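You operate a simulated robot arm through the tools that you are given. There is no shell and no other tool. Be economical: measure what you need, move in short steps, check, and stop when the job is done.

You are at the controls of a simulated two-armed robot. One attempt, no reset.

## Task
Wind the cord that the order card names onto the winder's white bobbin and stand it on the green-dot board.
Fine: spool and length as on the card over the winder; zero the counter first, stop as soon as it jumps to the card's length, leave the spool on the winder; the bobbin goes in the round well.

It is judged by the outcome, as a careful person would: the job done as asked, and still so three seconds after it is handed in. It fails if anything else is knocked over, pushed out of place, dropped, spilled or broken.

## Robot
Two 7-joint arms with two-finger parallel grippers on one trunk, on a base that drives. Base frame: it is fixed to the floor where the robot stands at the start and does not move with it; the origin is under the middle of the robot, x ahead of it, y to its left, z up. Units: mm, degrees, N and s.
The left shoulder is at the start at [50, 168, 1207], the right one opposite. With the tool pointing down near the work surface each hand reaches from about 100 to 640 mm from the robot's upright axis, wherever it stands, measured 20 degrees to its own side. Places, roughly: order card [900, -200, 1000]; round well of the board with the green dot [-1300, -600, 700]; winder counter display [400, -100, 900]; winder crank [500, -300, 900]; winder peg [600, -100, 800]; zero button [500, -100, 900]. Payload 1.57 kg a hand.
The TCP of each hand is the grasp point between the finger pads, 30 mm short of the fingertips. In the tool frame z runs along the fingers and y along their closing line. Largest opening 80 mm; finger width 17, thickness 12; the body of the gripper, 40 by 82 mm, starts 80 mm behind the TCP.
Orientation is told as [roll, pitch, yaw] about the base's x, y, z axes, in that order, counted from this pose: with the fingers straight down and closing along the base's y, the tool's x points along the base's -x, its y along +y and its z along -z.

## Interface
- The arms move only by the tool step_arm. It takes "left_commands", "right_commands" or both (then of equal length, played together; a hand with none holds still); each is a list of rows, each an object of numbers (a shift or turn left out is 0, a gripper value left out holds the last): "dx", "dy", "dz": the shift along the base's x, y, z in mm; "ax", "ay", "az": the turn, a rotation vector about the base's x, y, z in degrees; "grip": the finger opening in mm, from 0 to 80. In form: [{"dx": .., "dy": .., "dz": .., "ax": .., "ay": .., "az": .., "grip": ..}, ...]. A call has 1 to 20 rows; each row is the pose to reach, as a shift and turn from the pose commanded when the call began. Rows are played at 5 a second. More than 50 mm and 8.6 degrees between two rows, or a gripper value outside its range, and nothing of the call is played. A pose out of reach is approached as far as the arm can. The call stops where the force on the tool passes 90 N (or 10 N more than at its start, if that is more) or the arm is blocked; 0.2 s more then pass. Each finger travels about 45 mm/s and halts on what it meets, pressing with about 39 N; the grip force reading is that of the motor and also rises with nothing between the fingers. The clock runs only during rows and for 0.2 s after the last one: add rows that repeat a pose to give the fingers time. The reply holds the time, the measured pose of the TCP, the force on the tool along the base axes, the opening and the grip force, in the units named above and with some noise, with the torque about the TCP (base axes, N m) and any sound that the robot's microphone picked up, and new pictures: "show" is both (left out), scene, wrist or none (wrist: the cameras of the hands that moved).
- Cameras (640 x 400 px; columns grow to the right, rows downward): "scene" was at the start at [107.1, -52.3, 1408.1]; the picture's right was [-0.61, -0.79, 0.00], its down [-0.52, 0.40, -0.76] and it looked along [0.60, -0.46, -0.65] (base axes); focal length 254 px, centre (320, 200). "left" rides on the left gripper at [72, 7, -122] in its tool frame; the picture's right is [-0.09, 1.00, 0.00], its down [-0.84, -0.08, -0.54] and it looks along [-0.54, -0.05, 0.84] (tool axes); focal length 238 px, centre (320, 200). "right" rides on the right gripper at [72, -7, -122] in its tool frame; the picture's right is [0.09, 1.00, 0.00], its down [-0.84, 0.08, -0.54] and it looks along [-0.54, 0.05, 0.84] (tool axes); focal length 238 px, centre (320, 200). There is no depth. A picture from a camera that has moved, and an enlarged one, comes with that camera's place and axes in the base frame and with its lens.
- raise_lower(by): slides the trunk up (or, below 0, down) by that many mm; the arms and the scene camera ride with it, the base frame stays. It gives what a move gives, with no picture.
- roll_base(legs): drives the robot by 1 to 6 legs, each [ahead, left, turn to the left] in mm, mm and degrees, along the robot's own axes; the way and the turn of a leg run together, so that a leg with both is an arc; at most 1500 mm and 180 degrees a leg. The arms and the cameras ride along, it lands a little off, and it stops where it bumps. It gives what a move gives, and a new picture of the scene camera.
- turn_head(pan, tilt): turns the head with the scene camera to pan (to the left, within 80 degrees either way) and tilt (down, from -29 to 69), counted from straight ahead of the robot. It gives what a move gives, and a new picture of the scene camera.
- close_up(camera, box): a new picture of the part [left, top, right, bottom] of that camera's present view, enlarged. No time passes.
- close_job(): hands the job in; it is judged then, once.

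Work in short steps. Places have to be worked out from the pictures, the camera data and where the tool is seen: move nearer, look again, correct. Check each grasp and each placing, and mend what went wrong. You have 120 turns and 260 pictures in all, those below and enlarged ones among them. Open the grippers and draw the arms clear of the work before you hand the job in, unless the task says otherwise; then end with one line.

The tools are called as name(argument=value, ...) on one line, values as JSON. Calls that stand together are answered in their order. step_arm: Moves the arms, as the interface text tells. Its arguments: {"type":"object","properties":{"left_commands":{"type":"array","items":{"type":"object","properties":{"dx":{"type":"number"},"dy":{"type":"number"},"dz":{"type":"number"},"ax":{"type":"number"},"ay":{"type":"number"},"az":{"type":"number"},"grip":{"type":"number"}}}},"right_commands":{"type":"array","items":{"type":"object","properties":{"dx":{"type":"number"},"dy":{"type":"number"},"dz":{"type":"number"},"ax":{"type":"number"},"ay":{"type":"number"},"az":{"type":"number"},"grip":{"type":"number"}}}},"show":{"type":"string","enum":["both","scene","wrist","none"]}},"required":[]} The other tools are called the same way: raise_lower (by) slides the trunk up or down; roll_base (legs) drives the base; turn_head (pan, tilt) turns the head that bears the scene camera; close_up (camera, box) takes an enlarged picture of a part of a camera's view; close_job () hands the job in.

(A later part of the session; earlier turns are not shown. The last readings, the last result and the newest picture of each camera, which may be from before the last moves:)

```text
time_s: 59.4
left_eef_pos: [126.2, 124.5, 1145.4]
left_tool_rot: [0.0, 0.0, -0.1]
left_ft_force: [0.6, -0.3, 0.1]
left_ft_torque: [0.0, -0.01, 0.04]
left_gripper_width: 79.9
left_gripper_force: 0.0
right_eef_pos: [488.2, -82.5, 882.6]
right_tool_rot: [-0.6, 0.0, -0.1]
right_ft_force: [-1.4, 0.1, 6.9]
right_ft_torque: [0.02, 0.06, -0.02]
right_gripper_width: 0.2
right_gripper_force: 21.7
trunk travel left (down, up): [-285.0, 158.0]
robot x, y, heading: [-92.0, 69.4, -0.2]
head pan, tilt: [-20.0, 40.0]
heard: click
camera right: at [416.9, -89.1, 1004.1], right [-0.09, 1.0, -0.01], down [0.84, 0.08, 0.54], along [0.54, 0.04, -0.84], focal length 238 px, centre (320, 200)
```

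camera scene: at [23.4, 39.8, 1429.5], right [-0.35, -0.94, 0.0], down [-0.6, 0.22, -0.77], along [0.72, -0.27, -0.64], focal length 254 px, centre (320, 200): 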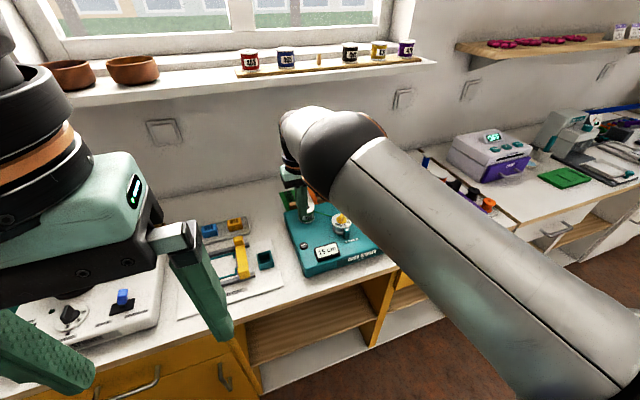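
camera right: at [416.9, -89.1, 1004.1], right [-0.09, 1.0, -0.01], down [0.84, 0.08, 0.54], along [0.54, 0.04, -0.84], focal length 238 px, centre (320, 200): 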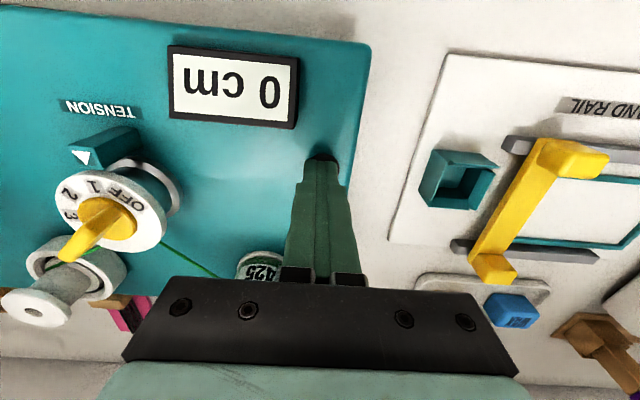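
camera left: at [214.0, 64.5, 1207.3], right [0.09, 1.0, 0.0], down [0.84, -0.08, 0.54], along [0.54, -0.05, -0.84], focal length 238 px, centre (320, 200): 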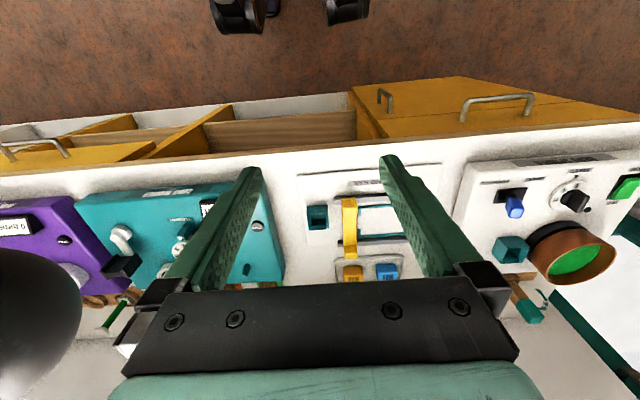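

Click heard, counter shows 0 cm. I raise the trunk clear, reposition the base for the crank, and bring the hand over it.

raise_lower(by=140)

roll_base(legs=[[0, -20, 0], [140, 0, 0]])

step_arm(right_commands=[{"dx": -20, "dy": -35}, {"dx": -40, "dy": -75}, {"dx": -60, "dy": -115}, {"dx": -80, "dy": -155}, {"dx": -100, "dy": -195}, {"dx": -115, "dy": -235}, {"dx": -130, "dy": -265}, {"dx": -130, "dy": -265}])

close_up(camera="right", box=[220, 40, 460, 240])

```text
time_s: 61.1
left_eef_pos: [128.4, 125.5, 1286.3]
left_tool_rot: [0.0, 0.1, -0.1]
left_ft_force: [-0.7, -0.2, 0.7]
left_ft_torque: [-0.04, -0.01, 0.03]
left_gripper_width: 80.0
left_gripper_force: 0.1
right_eef_pos: [489.0, -82.7, 1020.6]
right_tool_rot: [-0.6, 0.1, -0.3]
right_ft_force: [-0.9, -0.2, -0.2]
right_ft_torque: [0.01, -0.03, 0.0]
right_gripper_width: 0.0
right_gripper_force: 21.3
trunk travel left (down, up): [-425.0, 18.0]
robot x, y, heading: [-96.0, 71.5, -0.2]
head pan, tilt: [-20.0, 40.0]
```

```text
time_s: 62.9
left_eef_pos: [265.3, 103.3, 1285.6]
left_tool_rot: [0.0, 0.0, -0.2]
left_ft_force: [0.2, 0.1, -0.3]
left_ft_torque: [0.05, 0.03, -0.02]
left_gripper_width: 80.0
left_gripper_force: 0.1
right_eef_pos: [627.1, -105.6, 1021.2]
right_tool_rot: [-0.7, 0.2, -0.3]
right_ft_force: [0.3, 0.9, 0.4]
right_ft_torque: [0.03, 0.03, 0.01]
right_gripper_width: 0.1
right_gripper_force: 21.3
trunk travel left (down, up): [-425.0, 18.0]
robot x, y, heading: [39.0, 48.6, -0.3]
head pan, tilt: [-20.0, 40.0]
camera scene: at [162.3, 18.1, 1459.3], right [-0.35, -0.94, 0.0], down [-0.6, 0.22, -0.77], along [0.72, -0.27, -0.64], focal length 254 px, centre (320, 200)
```

scene: 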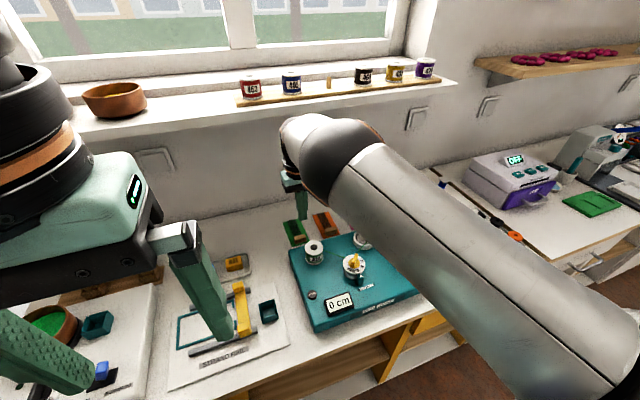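

```text
time_s: 64.7
left_eef_pos: [265.2, 104.0, 1286.3]
left_tool_rot: [0.0, 0.0, -0.2]
left_ft_force: [-0.4, 0.9, 0.3]
left_ft_torque: [-0.03, -0.01, -0.03]
left_gripper_width: 80.0
left_gripper_force: 0.0
right_eef_pos: [495.6, -367.5, 1022.2]
right_tool_rot: [-0.6, 0.2, -0.3]
right_ft_force: [-0.7, 0.4, 0.1]
right_ft_torque: [0.01, 0.01, -0.03]
right_gripper_width: 0.0
right_gripper_force: 21.5
trunk travel left (down, up): [-425.0, 18.0]
robot x, y, heading: [41.1, 46.8, -0.3]
head pan, tilt: [-20.0, 40.0]
camera scene: at [161.3, 18.4, 1459.4], right [-0.35, -0.94, 0.0], down [-0.6, 0.22, -0.77], along [0.72, -0.27, -0.64], focal length 254 px, centre (320, 200)
camera right: at [423.8, -374.8, 1143.8], right [-0.09, 1.0, -0.01], down [0.84, 0.08, 0.54], along [0.54, 0.04, -0.84], focal length 238 px, centre (320, 200)
```

scene: 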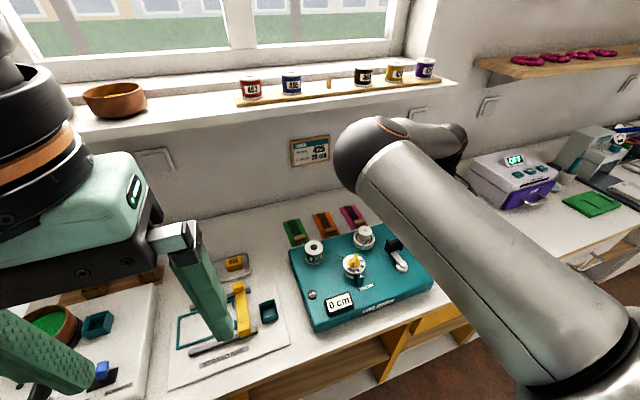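
right: 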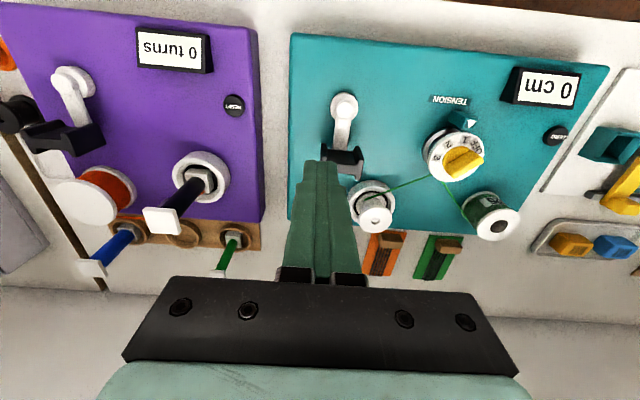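

```text
2.00 times, centred on (340, 140) of right
camera zoom: at [423.8, -374.8, 1143.8], right [-0.09, 1.0, -0.01], down [0.84, 0.08, 0.54], along [0.54, 0.04, -0.84], focal length 477 px, centre (280, 320)
```

zoom: 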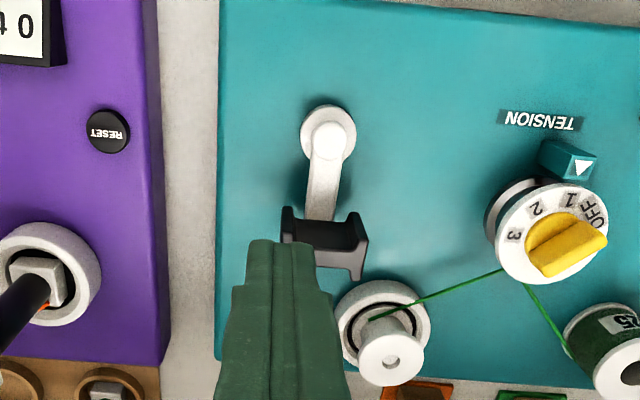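

The counter reads 0 cm. I enlarge the handle to understand its shape.

close_up(camera="scene", box=[375, 230, 415, 280])

close_up(camera="right", box=[310, 80, 390, 190])

```text
8.00 times, centred on (395, 255) of scene
camera zoom: at [161.3, 18.4, 1459.4], right [-0.35, -0.94, 0.0], down [-0.6, 0.22, -0.77], along [0.72, -0.27, -0.64], focal length 2028 px, centre (-280, -240)
```

zoom: 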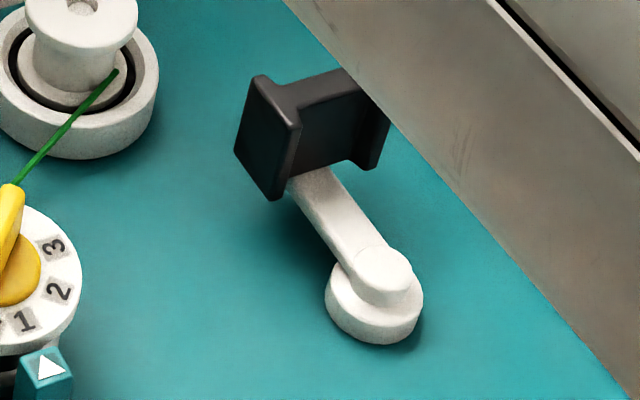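

```text
3.64 times, centred on (350, 135) of right
camera zoom: at [423.8, -374.8, 1143.8], right [-0.09, 1.0, -0.01], down [0.84, 0.08, 0.54], along [0.54, 0.04, -0.84], focal length 867 px, centre (211, 436)
```

zoom: 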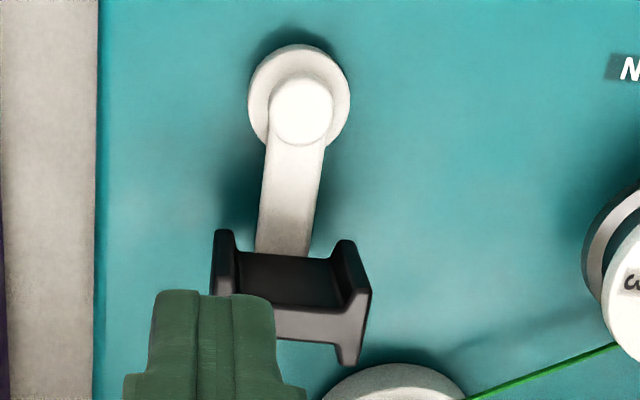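

The handle is an H in plan: a web across y with end plates, so the fingers must close along x, between the plates. I turn the hand +90° and bring it above the handle, opened to 50.

step_arm(right_commands=[{"dx": 3, "dy": 2, "az": 8, "grip": 50}, {"dx": 6, "dy": 5, "az": 16}, {"dx": 9, "dy": 8, "az": 24}, {"dx": 12, "dy": 11, "az": 32}, {"dx": 15, "dy": 14, "az": 40}, {"dx": 18, "dy": 17, "az": 48}, {"dx": 21, "dy": 20, "az": 56}, {"dx": 24, "dy": 22, "az": 64}, {"dx": 27, "dy": 24, "az": 72}, {"dx": 28, "dy": 25, "az": 80}, {"dx": 28, "dy": 25, "az": 88}, {"dx": 28, "dy": 25, "az": 90}, {"dx": 28, "dy": 25, "az": 90}])

```text
time_s: 67.5
left_eef_pos: [264.2, 102.7, 1286.7]
left_tool_rot: [0.0, 0.0, -0.2]
left_ft_force: [-1.4, -0.4, -1.1]
left_ft_torque: [0.01, 0.05, 0.03]
left_gripper_width: 80.1
left_gripper_force: 0.1
right_eef_pos: [525.3, -345.6, 1021.9]
right_tool_rot: [-0.7, 0.1, 89.8]
right_ft_force: [0.2, -0.4, -0.5]
right_ft_torque: [0.01, 0.01, -0.03]
right_gripper_width: 50.3
right_gripper_force: 0.0
trunk travel left (down, up): [-425.0, 18.0]
robot x, y, heading: [43.2, 48.7, -0.6]
head pan, tilt: [-20.0, 40.0]
camera scene: at [161.2, 18.1, 1459.4], right [-0.35, -0.94, 0.0], down [-0.6, 0.22, -0.77], along [0.72, -0.27, -0.64], focal length 254 px, centre (320, 200)
camera right: at [530.1, -417.5, 1143.3], right [-1.0, -0.09, -0.01], down [-0.08, 0.84, 0.54], along [-0.04, 0.54, -0.84], focal length 238 px, centre (320, 200)
```

scene: 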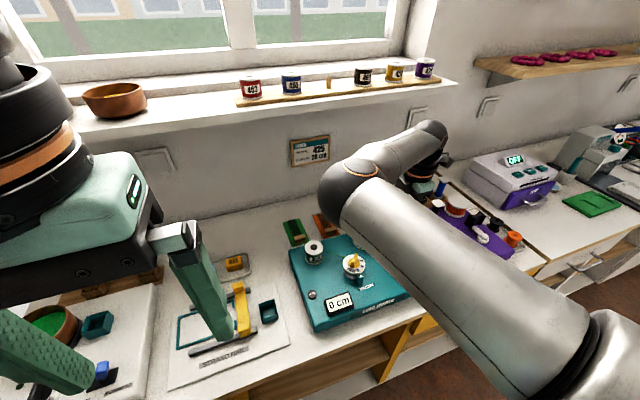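
right: 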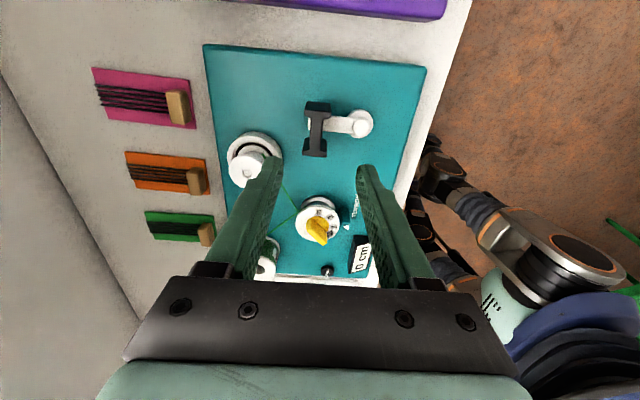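

A fine view of the H handle from above. Enlarging to measure hub and handle.

close_up(camera="right", box=[280, 80, 400, 170])

```text
4.44 times, centred on (340, 125) of right
camera zoom: at [530.1, -417.5, 1143.3], right [-1.0, -0.09, -0.01], down [-0.08, 0.84, 0.54], along [-0.04, 0.54, -0.84], focal length 1059 px, centre (231, 533)
```

zoom: 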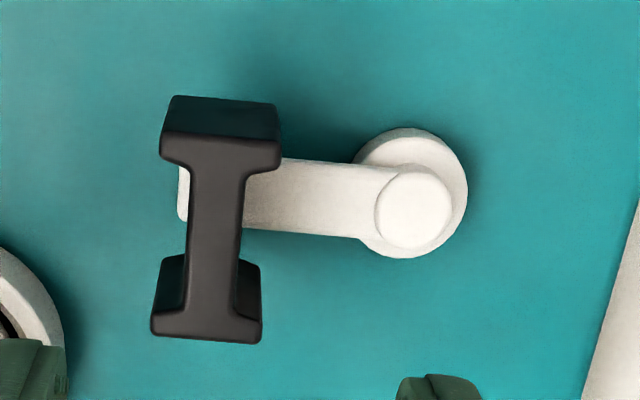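

Handle centre ≈ (528.5,-346), hub ≈ (480,-347), radius ≈ 49, top ≈ 915. I descend to straddle the web with the tips at about 885, and look.

step_arm(right_commands=[{"dx": 3, "dz": -30}, {"dx": 3, "dz": -60}, {"dx": 3, "dz": -80}, {"dx": 3, "dz": -80}], show="wrist")

```text
time_s: 68.5
left_eef_pos: [264.6, 103.9, 1286.0]
left_tool_rot: [0.0, 0.0, -0.3]
left_ft_force: [0.3, 0.0, -0.3]
left_ft_torque: [0.0, -0.01, 0.0]
left_gripper_width: 80.0
left_gripper_force: 0.0
right_eef_pos: [526.8, -347.3, 940.8]
right_tool_rot: [-0.6, 0.0, 89.7]
right_ft_force: [-0.1, 0.0, 0.9]
right_ft_torque: [0.0, 0.02, 0.01]
right_gripper_width: 50.1
right_gripper_force: 0.1
trunk travel left (down, up): [-425.0, 18.0]
robot x, y, heading: [43.5, 50.1, -0.3]
head pan, tilt: [-20.0, 40.0]
camera right: at [531.6, -418.6, 1063.2], right [-1.0, -0.09, -0.01], down [-0.08, 0.84, 0.54], along [-0.04, 0.54, -0.84], focal length 238 px, centre (320, 200)
```

right: 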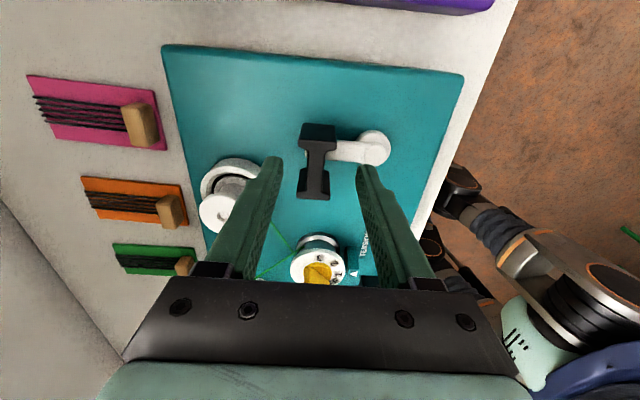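

Zoom to fix the handle height from this second distance.

close_up(camera="right", box=[260, 100, 400, 220])

close_up(camera="scene", box=[300, 220, 420, 320])

```text
3.33 times, centred on (330, 160) of right
camera zoom: at [531.6, -418.6, 1063.2], right [-1.0, -0.09, -0.01], down [-0.08, 0.84, 0.54], along [-0.04, 0.54, -0.84], focal length 794 px, centre (287, 333)
```

zoom: 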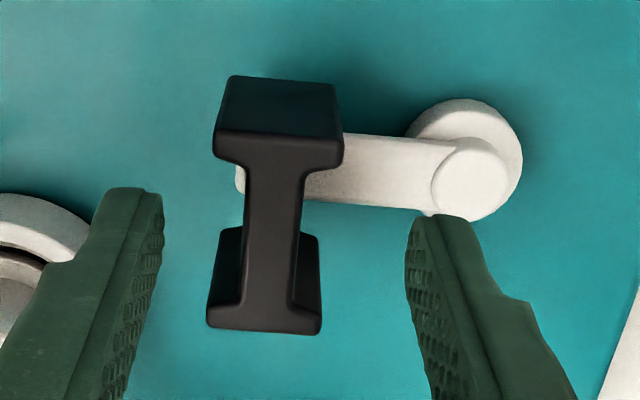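

```text
4.00 times, centred on (360, 270) of scene
camera zoom: at [161.1, 18.2, 1459.4], right [-0.35, -0.94, 0.0], down [-0.6, 0.22, -0.77], along [0.72, -0.27, -0.64], focal length 1014 px, centre (160, -80)
```

zoom: 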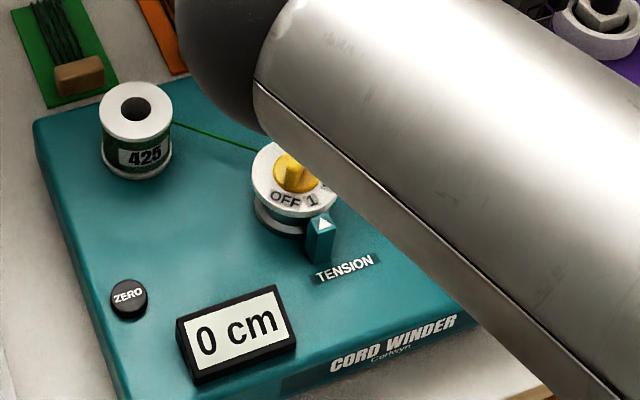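

Handle top centre is (529.5,-343.4,906), 40 mm tall, web 13 mm, recess 30 mm. I narrow to 36, go down to TCP z 905 and close.

step_arm(right_commands=[{"dx": 2.7, "dy": 4, "grip": 36}, {"dx": 2.7, "dy": 4, "dz": -12, "grip": 36}, {"dx": 2.7, "dy": 4, "dz": -24, "grip": 36}, {"dx": 2.7, "dy": 4, "dz": -36, "grip": 36}, {"dx": 2.7, "dy": 4, "dz": -36, "grip": 36}], show="wrist")

```text
time_s: 69.7
left_eef_pos: [263.8, 103.2, 1287.0]
left_tool_rot: [0.0, 0.0, -0.2]
left_ft_force: [0.7, 0.6, 0.0]
left_ft_torque: [-0.04, -0.01, 0.01]
left_gripper_width: 79.8
left_gripper_force: 0.1
right_eef_pos: [529.5, -339.6, 906.8]
right_tool_rot: [-0.6, 0.1, 89.7]
right_ft_force: [0.5, 0.5, 1.5]
right_ft_torque: [0.01, -0.01, 0.0]
right_gripper_width: 36.0
right_gripper_force: 0.1
trunk travel left (down, up): [-425.0, 18.0]
robot x, y, heading: [41.2, 49.9, -0.6]
head pan, tilt: [-20.0, 40.0]
camera right: at [534.7, -413.6, 1027.3], right [-1.0, -0.09, -0.01], down [-0.08, 0.84, 0.54], along [-0.04, 0.54, -0.84], focal length 238 px, centre (320, 200)
```

right: 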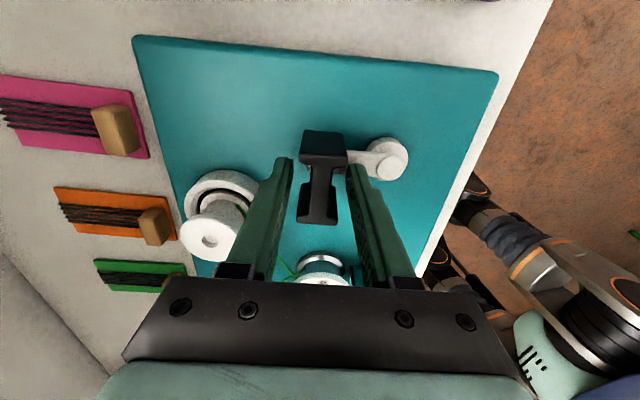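

The fingers straddle the web; I close on it.

step_arm(right_commands=[{"dy": -2, "grip": 5}, {"dy": -2, "grip": 5}, {"dy": -2, "grip": 5}, {"dy": -2, "grip": 5}, {"dy": -2, "grip": 5}], show="wrist")

```text
time_s: 70.9
left_eef_pos: [266.4, 103.5, 1287.0]
left_tool_rot: [0.1, 0.0, -0.2]
left_ft_force: [0.1, 0.3, 0.0]
left_ft_torque: [-0.03, 0.0, -0.01]
left_gripper_width: 80.0
left_gripper_force: 0.0
right_eef_pos: [529.5, -342.1, 906.3]
right_tool_rot: [-0.5, 0.1, 89.8]
right_ft_force: [2.8, 0.1, 1.2]
right_ft_torque: [0.09, 0.97, 0.01]
right_gripper_width: 12.0
right_gripper_force: 28.8
trunk travel left (down, up): [-425.0, 18.0]
robot x, y, heading: [41.5, 50.4, -0.5]
head pan, tilt: [-20.0, 40.0]
camera right: at [535.2, -415.5, 1027.4], right [-1.0, -0.09, -0.01], down [-0.08, 0.84, 0.54], along [-0.04, 0.54, -0.84], focal length 238 px, centre (320, 200)
```

right: 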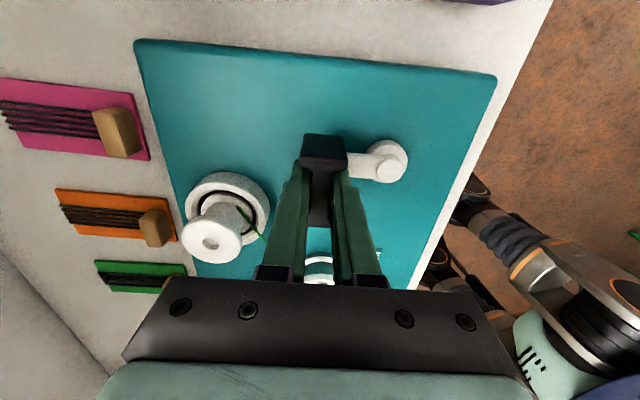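

Gripped (12 mm). Refined hub: (479,-344), radius ≈50.5. I try a 20° clockwise arc to see forces and counter.

step_arm(right_commands=[{"dx": -0.2, "dy": -4.4}, {"dx": -0.8, "dy": -8.8}, {"dx": -1.7, "dy": -13.1}, {"dx": -3.0, "dy": -17.3}, {"dx": -3.0, "dy": -17.3}])

```text
time_s: 72.1
left_eef_pos: [266.0, 103.2, 1286.2]
left_tool_rot: [0.0, 0.0, -0.2]
left_ft_force: [-0.4, 0.4, 0.5]
left_ft_torque: [-0.01, 0.01, 0.01]
left_gripper_width: 79.9
left_gripper_force: 0.1
right_eef_pos: [526.7, -362.4, 907.0]
right_tool_rot: [-0.5, 0.0, 89.7]
right_ft_force: [-1.4, 0.2, -2.4]
right_ft_torque: [-0.12, 0.85, -0.02]
right_gripper_width: 11.7
right_gripper_force: 29.4
trunk travel left (down, up): [-425.0, 18.0]
robot x, y, heading: [43.1, 48.0, -0.2]
head pan, tilt: [-20.0, 40.0]
camera scene: at [161.4, 18.0, 1459.4], right [-0.35, -0.94, 0.0], down [-0.6, 0.22, -0.77], along [0.72, -0.27, -0.64], focal length 254 px, centre (320, 200)
camera right: at [531.9, -433.7, 1027.4], right [-1.0, -0.09, -0.01], down [-0.08, 0.84, 0.54], along [-0.04, 0.54, -0.84], focal length 238 px, centre (320, 200)
```

scene: 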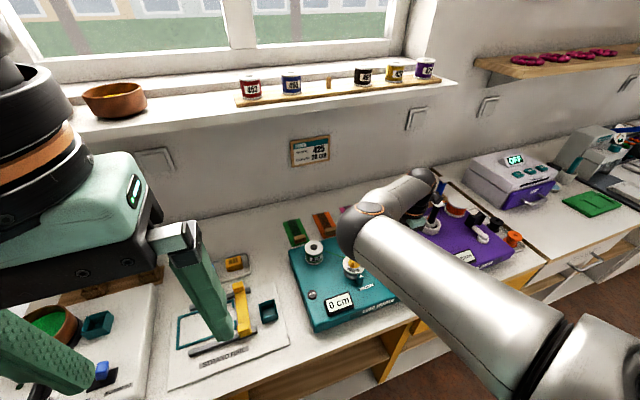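
right: 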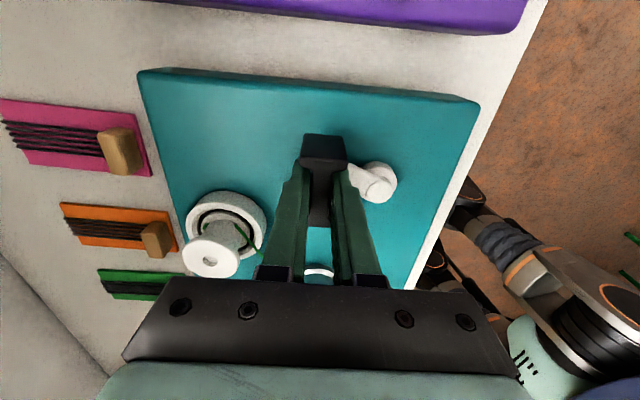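

The handle swivels freely and forces are low, so I can circle with fixed yaw. On to 90° clockwise, watching the counter.

step_arm(right_commands=[{"dx": -3.7, "dy": -8.0}, {"dx": -8.8, "dy": -15.2}, {"dx": -15.0, "dy": -21.4}, {"dx": -22.2, "dy": -26.5}, {"dx": -30.2, "dy": -30.2}, {"dx": -38.7, "dy": -32.5}, {"dx": -47.5, "dy": -33.2}, {"dx": -47.5, "dy": -33.2}])

close_up(camera="scene", box=[280, 220, 400, 320])

```text
time_s: 73.9
left_eef_pos: [264.6, 104.1, 1285.5]
left_tool_rot: [-0.1, 0.1, -0.1]
left_ft_force: [0.3, -0.6, -0.3]
left_ft_torque: [0.0, 0.03, 0.01]
left_gripper_width: 80.2
left_gripper_force: 0.0
right_eef_pos: [478.4, -393.2, 905.8]
right_tool_rot: [-0.6, 0.1, 89.6]
right_ft_force: [-0.8, 1.9, 2.5]
right_ft_torque: [0.46, 1.01, -0.01]
right_gripper_width: 11.6
right_gripper_force: 29.1
trunk travel left (down, up): [-425.0, 18.0]
robot x, y, heading: [41.2, 48.3, -0.1]
head pan, tilt: [-20.0, 40.0]
camera scene: at [161.1, 18.6, 1459.5], right [-0.35, -0.94, 0.0], down [-0.6, 0.22, -0.77], along [0.72, -0.27, -0.64], focal length 254 px, centre (320, 200)
camera right: at [483.4, -465.6, 1027.5], right [-1.0, -0.09, -0.01], down [-0.08, 0.84, 0.54], along [-0.04, 0.54, -0.84], focal length 238 px, centre (320, 200)
```

scene: 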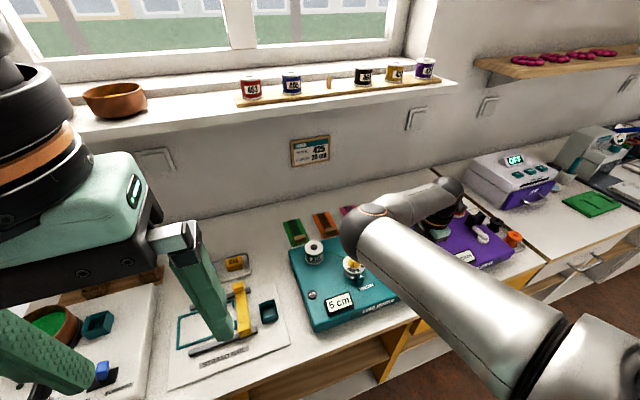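
right: 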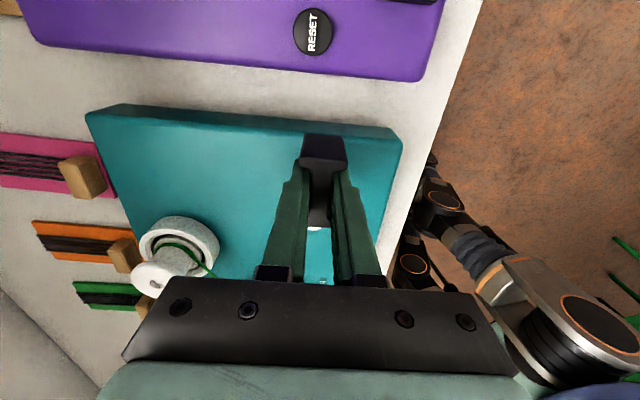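

```text
4.00 times, centred on (340, 270) of scene
camera zoom: at [161.1, 18.6, 1459.5], right [-0.35, -0.94, 0.0], down [-0.6, 0.22, -0.77], along [0.72, -0.27, -0.64], focal length 1014 px, centre (240, -80)
```

zoom: 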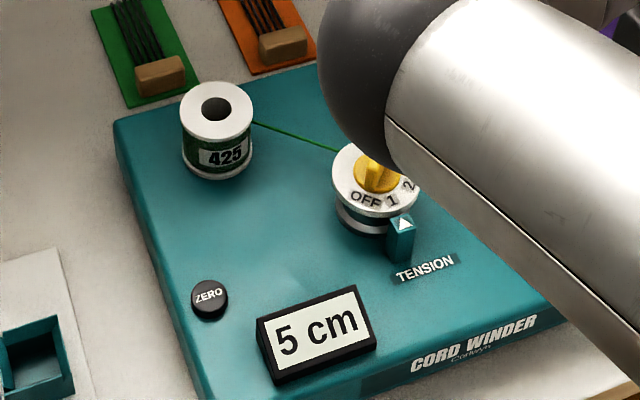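

The counter jumps already to 5 cm, so clockwise winds. I go on in smaller arcs: next 20°.

step_arm(right_commands=[{"dx": -4.4, "dy": 0.2}, {"dx": -8.8, "dy": 0.8}, {"dx": -13.1, "dy": 1.7}, {"dx": -17.3, "dy": 3.0}, {"dx": -17.3, "dy": 3.0}], show="scene")

```text
time_s: 75.1
left_eef_pos: [264.2, 103.8, 1286.1]
left_tool_rot: [-0.1, 0.0, -0.2]
left_ft_force: [0.7, 0.3, -0.3]
left_ft_torque: [0.04, 0.01, 0.01]
left_gripper_width: 79.9
left_gripper_force: 0.0
right_eef_pos: [461.9, -389.8, 905.9]
right_tool_rot: [-0.7, 0.2, 89.8]
right_ft_force: [0.6, 2.1, 6.2]
right_ft_torque: [0.23, 0.93, 0.01]
right_gripper_width: 11.5
right_gripper_force: 29.1
trunk travel left (down, up): [-425.0, 18.0]
robot x, y, heading: [41.4, 50.7, -0.2]
head pan, tilt: [-20.0, 40.0]
camera scene: at [161.1, 18.8, 1459.5], right [-0.35, -0.94, 0.0], down [-0.6, 0.22, -0.77], along [0.72, -0.27, -0.64], focal length 254 px, centre (320, 200)
```

scene: 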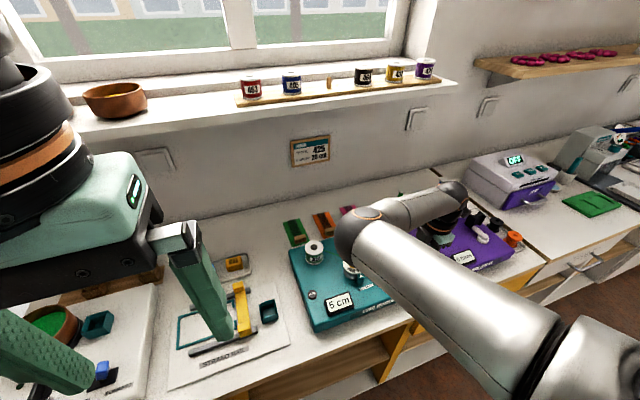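

Still 5 cm at 110°. Next 30°.

step_arm(right_commands=[{"dx": -4.1, "dy": 1.7}, {"dx": -8.0, "dy": 3.7}, {"dx": -11.7, "dy": 6.1}, {"dx": -15.2, "dy": 8.8}, {"dx": -18.4, "dy": 11.7}, {"dx": -21.4, "dy": 15.0}, {"dx": -21.4, "dy": 15.0}], show="scene")

```text
time_s: 76.7
left_eef_pos: [265.8, 104.8, 1286.2]
left_tool_rot: [-0.1, 0.0, -0.3]
left_ft_force: [-0.2, -0.6, 0.6]
left_ft_torque: [-0.02, 0.0, -0.02]
left_gripper_width: 80.0
left_gripper_force: 0.0
right_eef_pos: [440.8, -374.2, 906.2]
right_tool_rot: [-0.7, 0.2, 89.7]
right_ft_force: [6.2, 3.2, 8.2]
right_ft_torque: [-0.28, 0.95, 0.01]
right_gripper_width: 11.9
right_gripper_force: 29.3
trunk travel left (down, up): [-425.0, 18.0]
robot x, y, heading: [42.0, 46.1, -0.2]
head pan, tilt: [-20.0, 40.0]
camera scene: at [161.5, 19.4, 1459.5], right [-0.35, -0.94, 0.0], down [-0.6, 0.22, -0.77], along [0.72, -0.27, -0.64], focal length 254 px, centre (320, 200)
```

scene: 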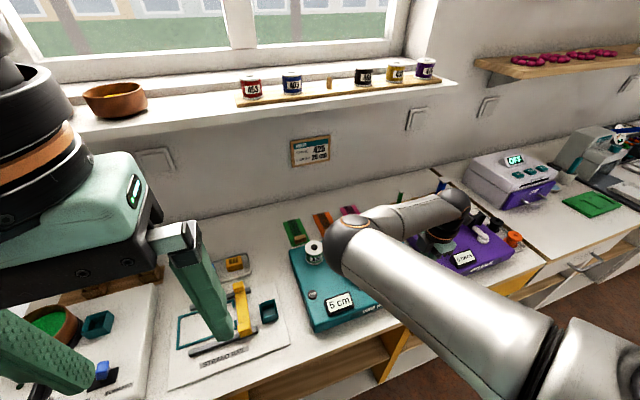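

Still 5 cm at 140°; a slight inward force shows my radius is ~1 mm large. Next 40° with r=49.5.

step_arm(right_commands=[{"dx": -2.2, "dy": 3.8}, {"dx": -4.2, "dy": 7.7}, {"dx": -6.2, "dy": 11.6}, {"dx": -7.8, "dy": 15.5}, {"dx": -9.1, "dy": 19.7}, {"dx": -10.1, "dy": 23.9}, {"dx": -10.6, "dy": 28.2}, {"dx": -10.8, "dy": 32.5}, {"dx": -10.8, "dy": 32.5}], show="scene")

```text
time_s: 78.7
left_eef_pos: [265.0, 103.3, 1286.1]
left_tool_rot: [0.0, -0.1, -0.2]
left_ft_force: [-0.5, 0.3, -0.7]
left_ft_torque: [-0.02, 0.03, 0.01]
left_gripper_width: 80.1
left_gripper_force: 0.1
right_eef_pos: [430.2, -343.1, 905.0]
right_tool_rot: [-0.6, 0.3, 89.7]
right_ft_force: [4.5, -0.4, 7.5]
right_ft_torque: [-0.01, 0.91, -0.01]
right_gripper_width: 11.7
right_gripper_force: 29.4
trunk travel left (down, up): [-425.0, 18.0]
robot x, y, heading: [38.3, 45.6, -0.3]
head pan, tilt: [-20.0, 40.0]
camera scene: at [161.4, 18.7, 1459.4], right [-0.35, -0.94, 0.0], down [-0.6, 0.22, -0.77], along [0.72, -0.27, -0.64], focal length 254 px, centre (320, 200)
```

scene: 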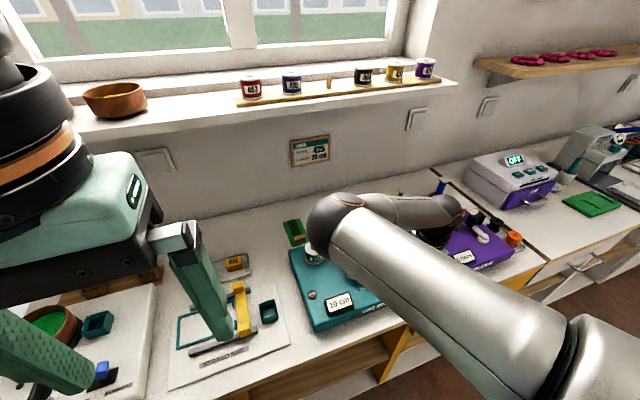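

10 cm now, at about 180°. Next 40°, slowly.

step_arm(right_commands=[{"dx": 0.6, "dy": 4.3}, {"dx": 1.4, "dy": 8.6}, {"dx": 2.4, "dy": 12.8}, {"dx": 3.7, "dy": 16.9}, {"dx": 5.3, "dy": 20.9}, {"dx": 7.3, "dy": 24.75}, {"dx": 9.6, "dy": 28.4}, {"dx": 12.3, "dy": 31.8}, {"dx": 12.3, "dy": 31.8}], show="scene")

```text
time_s: 80.7
left_eef_pos: [264.0, 103.6, 1286.2]
left_tool_rot: [0.0, -0.1, -0.2]
left_ft_force: [0.5, 0.8, -0.7]
left_ft_torque: [-0.01, -0.02, 0.06]
left_gripper_width: 80.2
left_gripper_force: 0.0
right_eef_pos: [441.8, -312.1, 906.4]
right_tool_rot: [-0.6, 0.0, 89.8]
right_ft_force: [-0.1, -0.6, 5.8]
right_ft_torque: [-0.62, 0.96, 0.01]
right_gripper_width: 11.8
right_gripper_force: 29.6
trunk travel left (down, up): [-425.0, 18.0]
robot x, y, heading: [41.6, 47.0, -0.3]
head pan, tilt: [-20.0, 40.0]
camera scene: at [160.9, 18.6, 1459.5], right [-0.35, -0.94, 0.0], down [-0.6, 0.22, -0.77], along [0.72, -0.27, -0.64], focal length 254 px, centre (320, 200)
```

scene: 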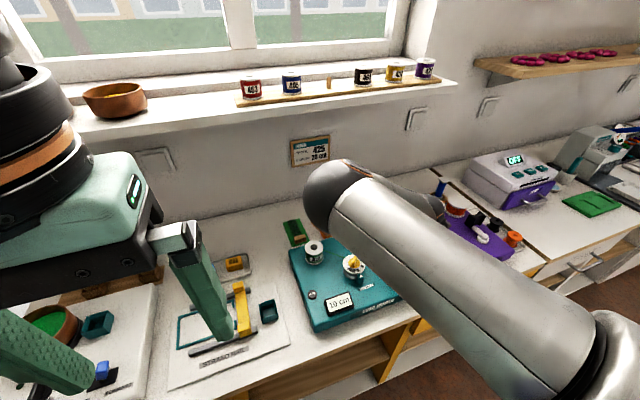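

Still 10 cm at 220°. Another 40°.

step_arm(right_commands=[{"dx": 3.0, "dy": 3.2}, {"dx": 6.1, "dy": 6.1}, {"dx": 9.5, "dy": 8.7}, {"dx": 13.2, "dy": 11.1}, {"dx": 17.0, "dy": 13.0}, {"dx": 21.0, "dy": 14.7}, {"dx": 25.1, "dy": 16.0}, {"dx": 29.3, "dy": 17.0}, {"dx": 29.3, "dy": 17.0}], show="scene")

```text
time_s: 82.7
left_eef_pos: [264.5, 103.3, 1287.1]
left_tool_rot: [0.0, 0.0, -0.2]
left_ft_force: [-0.3, 0.9, 0.6]
left_ft_torque: [-0.04, 0.0, -0.02]
left_gripper_width: 79.9
left_gripper_force: 0.0
right_eef_pos: [471.5, -294.1, 906.2]
right_tool_rot: [-0.6, 0.1, 89.7]
right_ft_force: [-0.3, -2.9, 9.9]
right_ft_torque: [0.21, 0.97, 0.02]
right_gripper_width: 11.7
right_gripper_force: 29.3
trunk travel left (down, up): [-425.0, 18.0]
robot x, y, heading: [42.4, 51.5, -0.2]
head pan, tilt: [-20.0, 40.0]
camera scene: at [160.6, 18.5, 1459.5], right [-0.35, -0.94, 0.0], down [-0.6, 0.22, -0.77], along [0.72, -0.27, -0.64], focal length 254 px, centre (320, 200)
```

scene: 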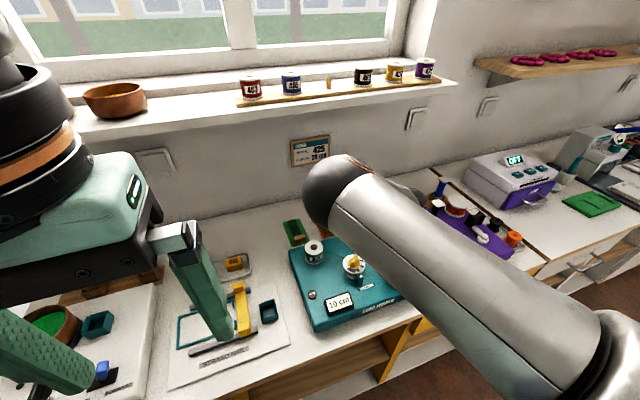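

Still 10 cm at 260°. 15° more.

step_arm(right_commands=[{"dx": 4.3, "dy": 0.5}, {"dx": 8.6, "dy": 0.75}, {"dx": 12.9, "dy": 0.5}, {"dx": 12.9, "dy": 0.5}], show="scene")

```text
time_s: 83.7
left_eef_pos: [264.7, 103.2, 1286.3]
left_tool_rot: [0.0, 0.0, -0.1]
left_ft_force: [0.6, 0.5, 1.0]
left_ft_torque: [0.02, 0.01, 0.0]
left_gripper_width: 79.8
left_gripper_force: 0.0
right_eef_pos: [483.4, -293.1, 905.9]
right_tool_rot: [-0.6, 0.0, 89.7]
right_ft_force: [-1.0, -0.7, 7.1]
right_ft_torque: [-0.15, 0.99, -0.02]
right_gripper_width: 11.5
right_gripper_force: 29.1
trunk travel left (down, up): [-425.0, 18.0]
robot x, y, heading: [43.7, 50.1, -0.4]
head pan, tilt: [-20.0, 40.0]
camera scene: at [160.8, 18.6, 1459.5], right [-0.35, -0.94, 0.0], down [-0.6, 0.22, -0.77], along [0.72, -0.27, -0.64], focal length 254 px, centre (320, 200)
```

scene: 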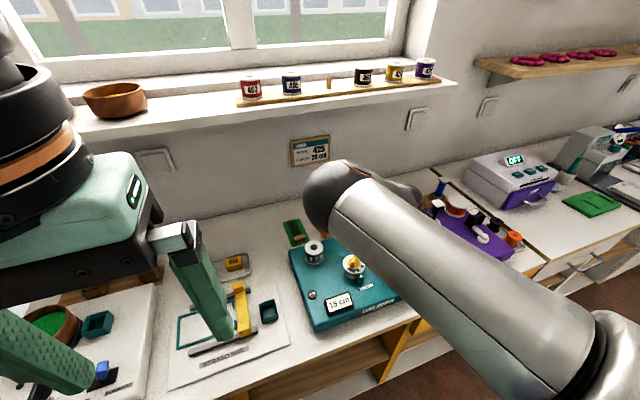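

15 cm, jump near 270°; the next should be near 360°. I advance 60° to 335° and check.

step_arm(right_commands=[{"dx": 4.3, "dy": -0.6}, {"dx": 8.5, "dy": -1.5}, {"dx": 12.6, "dy": -2.8}, {"dx": 16.6, "dy": -4.4}, {"dx": 20.4, "dy": -6.5}, {"dx": 24.1, "dy": -8.8}, {"dx": 27.5, "dy": -11.4}, {"dx": 30.7, "dy": -14.3}, {"dx": 33.6, "dy": -17.5}, {"dx": 36.2, "dy": -20.9}, {"dx": 38.6, "dy": -24.6}, {"dx": 40.6, "dy": -28.4}, {"dx": 40.6, "dy": -28.4}], show="scene")

```text
time_s: 86.5
left_eef_pos: [265.0, 104.4, 1285.7]
left_tool_rot: [0.0, 0.0, -0.2]
left_ft_force: [0.4, -0.1, 0.1]
left_ft_torque: [0.0, 0.02, 0.01]
left_gripper_width: 79.8
left_gripper_force: 0.1
right_eef_pos: [525.2, -320.5, 906.2]
right_tool_rot: [-0.7, 0.1, 89.7]
right_ft_force: [3.6, 1.3, 5.0]
right_ft_torque: [0.54, 0.95, -0.03]
right_gripper_width: 11.9
right_gripper_force: 29.4
trunk travel left (down, up): [-425.0, 18.0]
robot x, y, heading: [42.3, 49.8, -0.2]
head pan, tilt: [-20.0, 40.0]
camera scene: at [161.4, 18.6, 1459.4], right [-0.35, -0.94, 0.0], down [-0.6, 0.22, -0.77], along [0.72, -0.27, -0.64], focal length 254 px, centre (320, 200)
```

scene: 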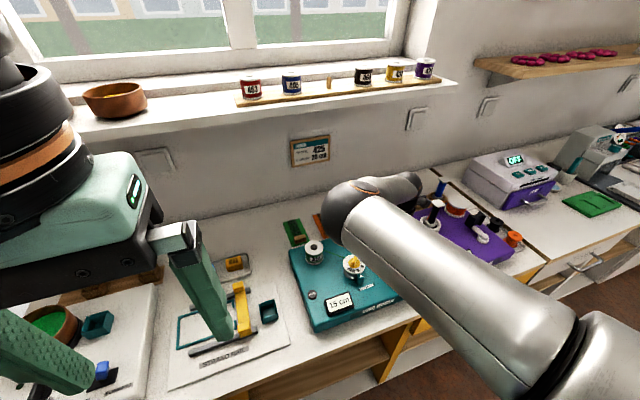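

Still 15 cm. 10° more.

step_arm(right_commands=[{"dx": 1.6, "dy": -4.0}, {"dx": 2.9, "dy": -8.1}, {"dx": 2.9, "dy": -8.1}], show="none")

close_up(camera="scene", box=[300, 270, 380, 320])

```text
time_s: 87.3
left_eef_pos: [265.2, 103.6, 1286.7]
left_tool_rot: [-0.1, 0.0, -0.1]
left_ft_force: [0.1, -0.2, 0.2]
left_ft_torque: [0.01, 0.03, -0.01]
left_gripper_width: 80.2
left_gripper_force: 0.0
right_eef_pos: [527.3, -330.8, 906.3]
right_tool_rot: [-0.6, 0.2, 89.7]
right_ft_force: [4.5, 1.4, 3.9]
right_ft_torque: [0.36, 0.94, 0.02]
right_gripper_width: 11.8
right_gripper_force: 29.1
trunk travel left (down, up): [-425.0, 18.0]
robot x, y, heading: [40.4, 51.1, -0.4]
head pan, tilt: [-20.0, 40.0]
```

```text
8.00 times, centred on (340, 295) of scene
camera zoom: at [161.6, 18.5, 1459.4], right [-0.35, -0.94, 0.0], down [-0.6, 0.22, -0.77], along [0.72, -0.27, -0.64], focal length 2028 px, centre (160, -560)
```

zoom: 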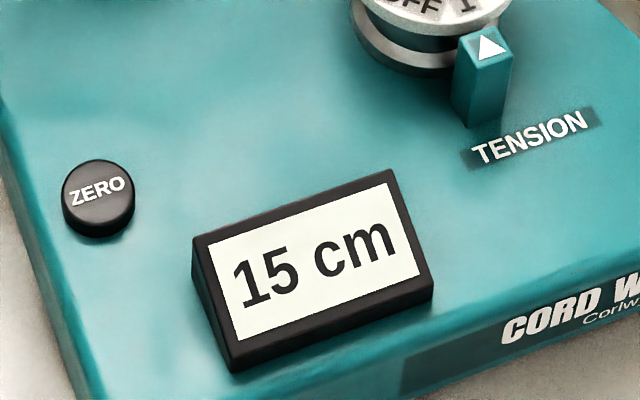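

15 cm still. 5° more.

step_arm(right_commands=[{"dx": 0.6, "dy": -2.1}, {"dx": 0.9, "dy": -4.2}, {"dx": 0.9, "dy": -4.2}], show="none")

close_up(camera="scene", box=[300, 270, 380, 320])

```text
time_s: 88.1
left_eef_pos: [265.7, 103.5, 1285.8]
left_tool_rot: [0.0, 0.1, -0.2]
left_ft_force: [0.3, 0.2, -0.5]
left_ft_torque: [-0.03, 0.04, -0.01]
left_gripper_width: 80.0
left_gripper_force: 0.0
right_eef_pos: [530.4, -334.3, 906.8]
right_tool_rot: [-0.6, 0.3, 89.7]
right_ft_force: [7.9, 1.4, 2.6]
right_ft_torque: [-0.11, 0.94, 0.01]
right_gripper_width: 11.9
right_gripper_force: 29.6
trunk travel left (down, up): [-425.0, 18.0]
robot x, y, heading: [41.7, 47.0, -0.0]
head pan, tilt: [-20.0, 40.0]
```

```text
8.00 times, centred on (340, 295) of scene
camera zoom: at [162.1, 18.5, 1459.3], right [-0.35, -0.94, 0.0], down [-0.6, 0.22, -0.77], along [0.72, -0.27, -0.64], focal length 2028 px, centre (160, -560)
```

zoom: 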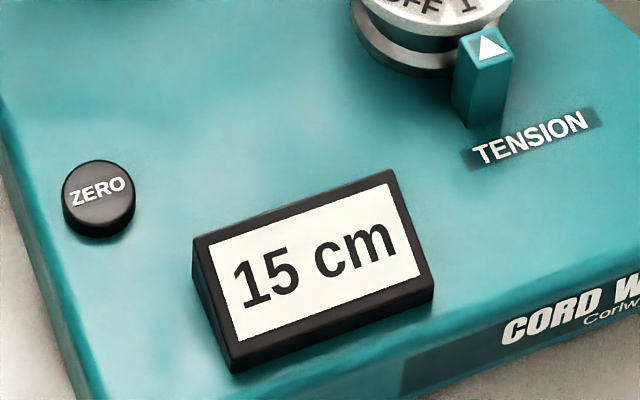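

15 cm; 4° more.

step_arm(right_commands=[{"dx": 0.9, "dy": -1.8}, {"dx": 1.2, "dy": -3.6}, {"dx": 1.2, "dy": -3.6}], show="none")

close_up(camera="scene", box=[300, 270, 380, 320])

```text
time_s: 88.9
left_eef_pos: [265.6, 104.5, 1285.4]
left_tool_rot: [-0.1, 0.0, -0.1]
left_ft_force: [-0.1, 0.0, 0.3]
left_ft_torque: [-0.01, -0.02, -0.02]
left_gripper_width: 80.2
left_gripper_force: 0.1
right_eef_pos: [530.2, -339.5, 905.6]
right_tool_rot: [-0.6, 0.2, 89.7]
right_ft_force: [5.5, -0.1, 1.7]
right_ft_torque: [0.09, 0.91, 0.02]
right_gripper_width: 11.8
right_gripper_force: 29.2
trunk travel left (down, up): [-425.0, 18.0]
robot x, y, heading: [39.8, 48.5, -0.2]
head pan, tilt: [-20.0, 40.0]
```

```text
8.00 times, centred on (340, 295) of scene
camera zoom: at [161.7, 18.3, 1459.4], right [-0.35, -0.94, 0.0], down [-0.6, 0.22, -0.77], along [0.72, -0.27, -0.64], focal length 2028 px, centre (160, -560)
```

zoom: 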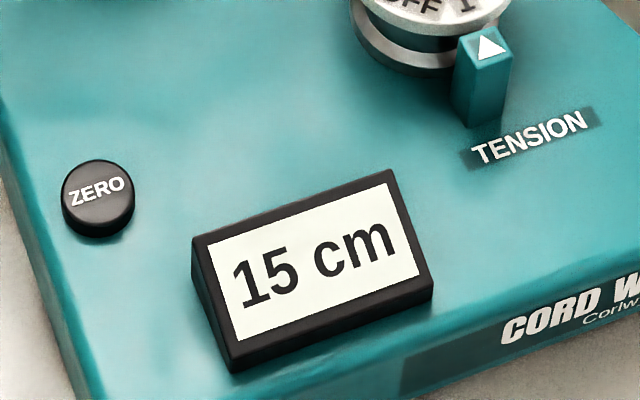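

15 cm; 4° more.

step_arm(right_commands=[{"dx": 0.3, "dy": -1.8}, {"dx": 0.4, "dy": -3.6}, {"dx": 0.4, "dy": -3.6}], show="none")

close_up(camera="scene", box=[300, 270, 380, 320])

```text
time_s: 89.7
left_eef_pos: [264.4, 102.9, 1287.3]
left_tool_rot: [0.1, 0.0, -0.3]
left_ft_force: [-0.1, 0.5, -0.3]
left_ft_torque: [-0.04, -0.02, -0.01]
left_gripper_width: 79.8
left_gripper_force: 0.0
right_eef_pos: [531.3, -342.0, 905.6]
right_tool_rot: [-0.5, 0.1, 89.8]
right_ft_force: [2.0, 0.5, 1.1]
right_ft_torque: [-0.28, 0.9, -0.02]
right_gripper_width: 11.7
right_gripper_force: 28.9
trunk travel left (down, up): [-425.0, 18.0]
robot x, y, heading: [43.4, 48.3, -0.3]
head pan, tilt: [-20.0, 40.0]
```

```text
8.00 times, centred on (340, 295) of scene
camera zoom: at [161.5, 18.3, 1459.4], right [-0.35, -0.94, 0.0], down [-0.6, 0.22, -0.77], along [0.72, -0.27, -0.64], focal length 2028 px, centre (160, -560)
```

zoom: 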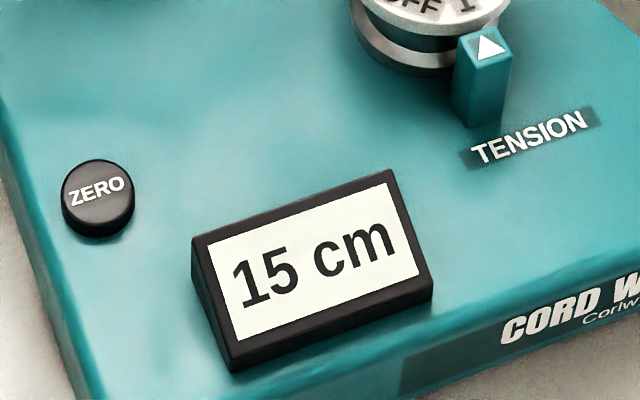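

Just short of a full turn; 3° more.

step_arm(right_commands=[{"dx": 0, "dy": -1.5}, {"dx": -0.1, "dy": -3.0}, {"dx": -0.1, "dy": -3.0}], show="none")

close_up(camera="scene", box=[300, 270, 380, 320])

```text
time_s: 90.5
left_eef_pos: [265.3, 103.6, 1286.1]
left_tool_rot: [0.0, -0.1, -0.2]
left_ft_force: [-0.3, 0.5, 0.0]
left_ft_torque: [0.04, 0.0, -0.02]
left_gripper_width: 80.1
left_gripper_force: 0.0
right_eef_pos: [531.3, -344.7, 905.0]
right_tool_rot: [-0.5, 0.1, 89.7]
right_ft_force: [1.9, 0.7, 1.4]
right_ft_torque: [-0.02, 0.94, 0.0]
right_gripper_width: 11.8
right_gripper_force: 28.9
trunk travel left (down, up): [-425.0, 18.0]
robot x, y, heading: [39.9, 48.3, -0.3]
head pan, tilt: [-20.0, 40.0]
```

```text
8.00 times, centred on (340, 295) of scene
camera zoom: at [161.5, 18.2, 1459.4], right [-0.35, -0.94, 0.0], down [-0.6, 0.22, -0.77], along [0.72, -0.27, -0.64], focal length 2028 px, centre (160, -560)
```

zoom: 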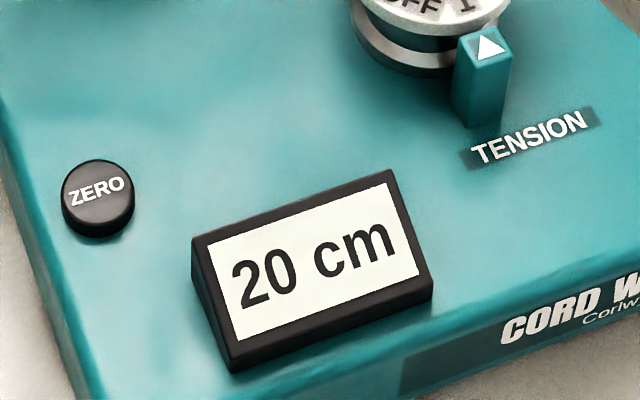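

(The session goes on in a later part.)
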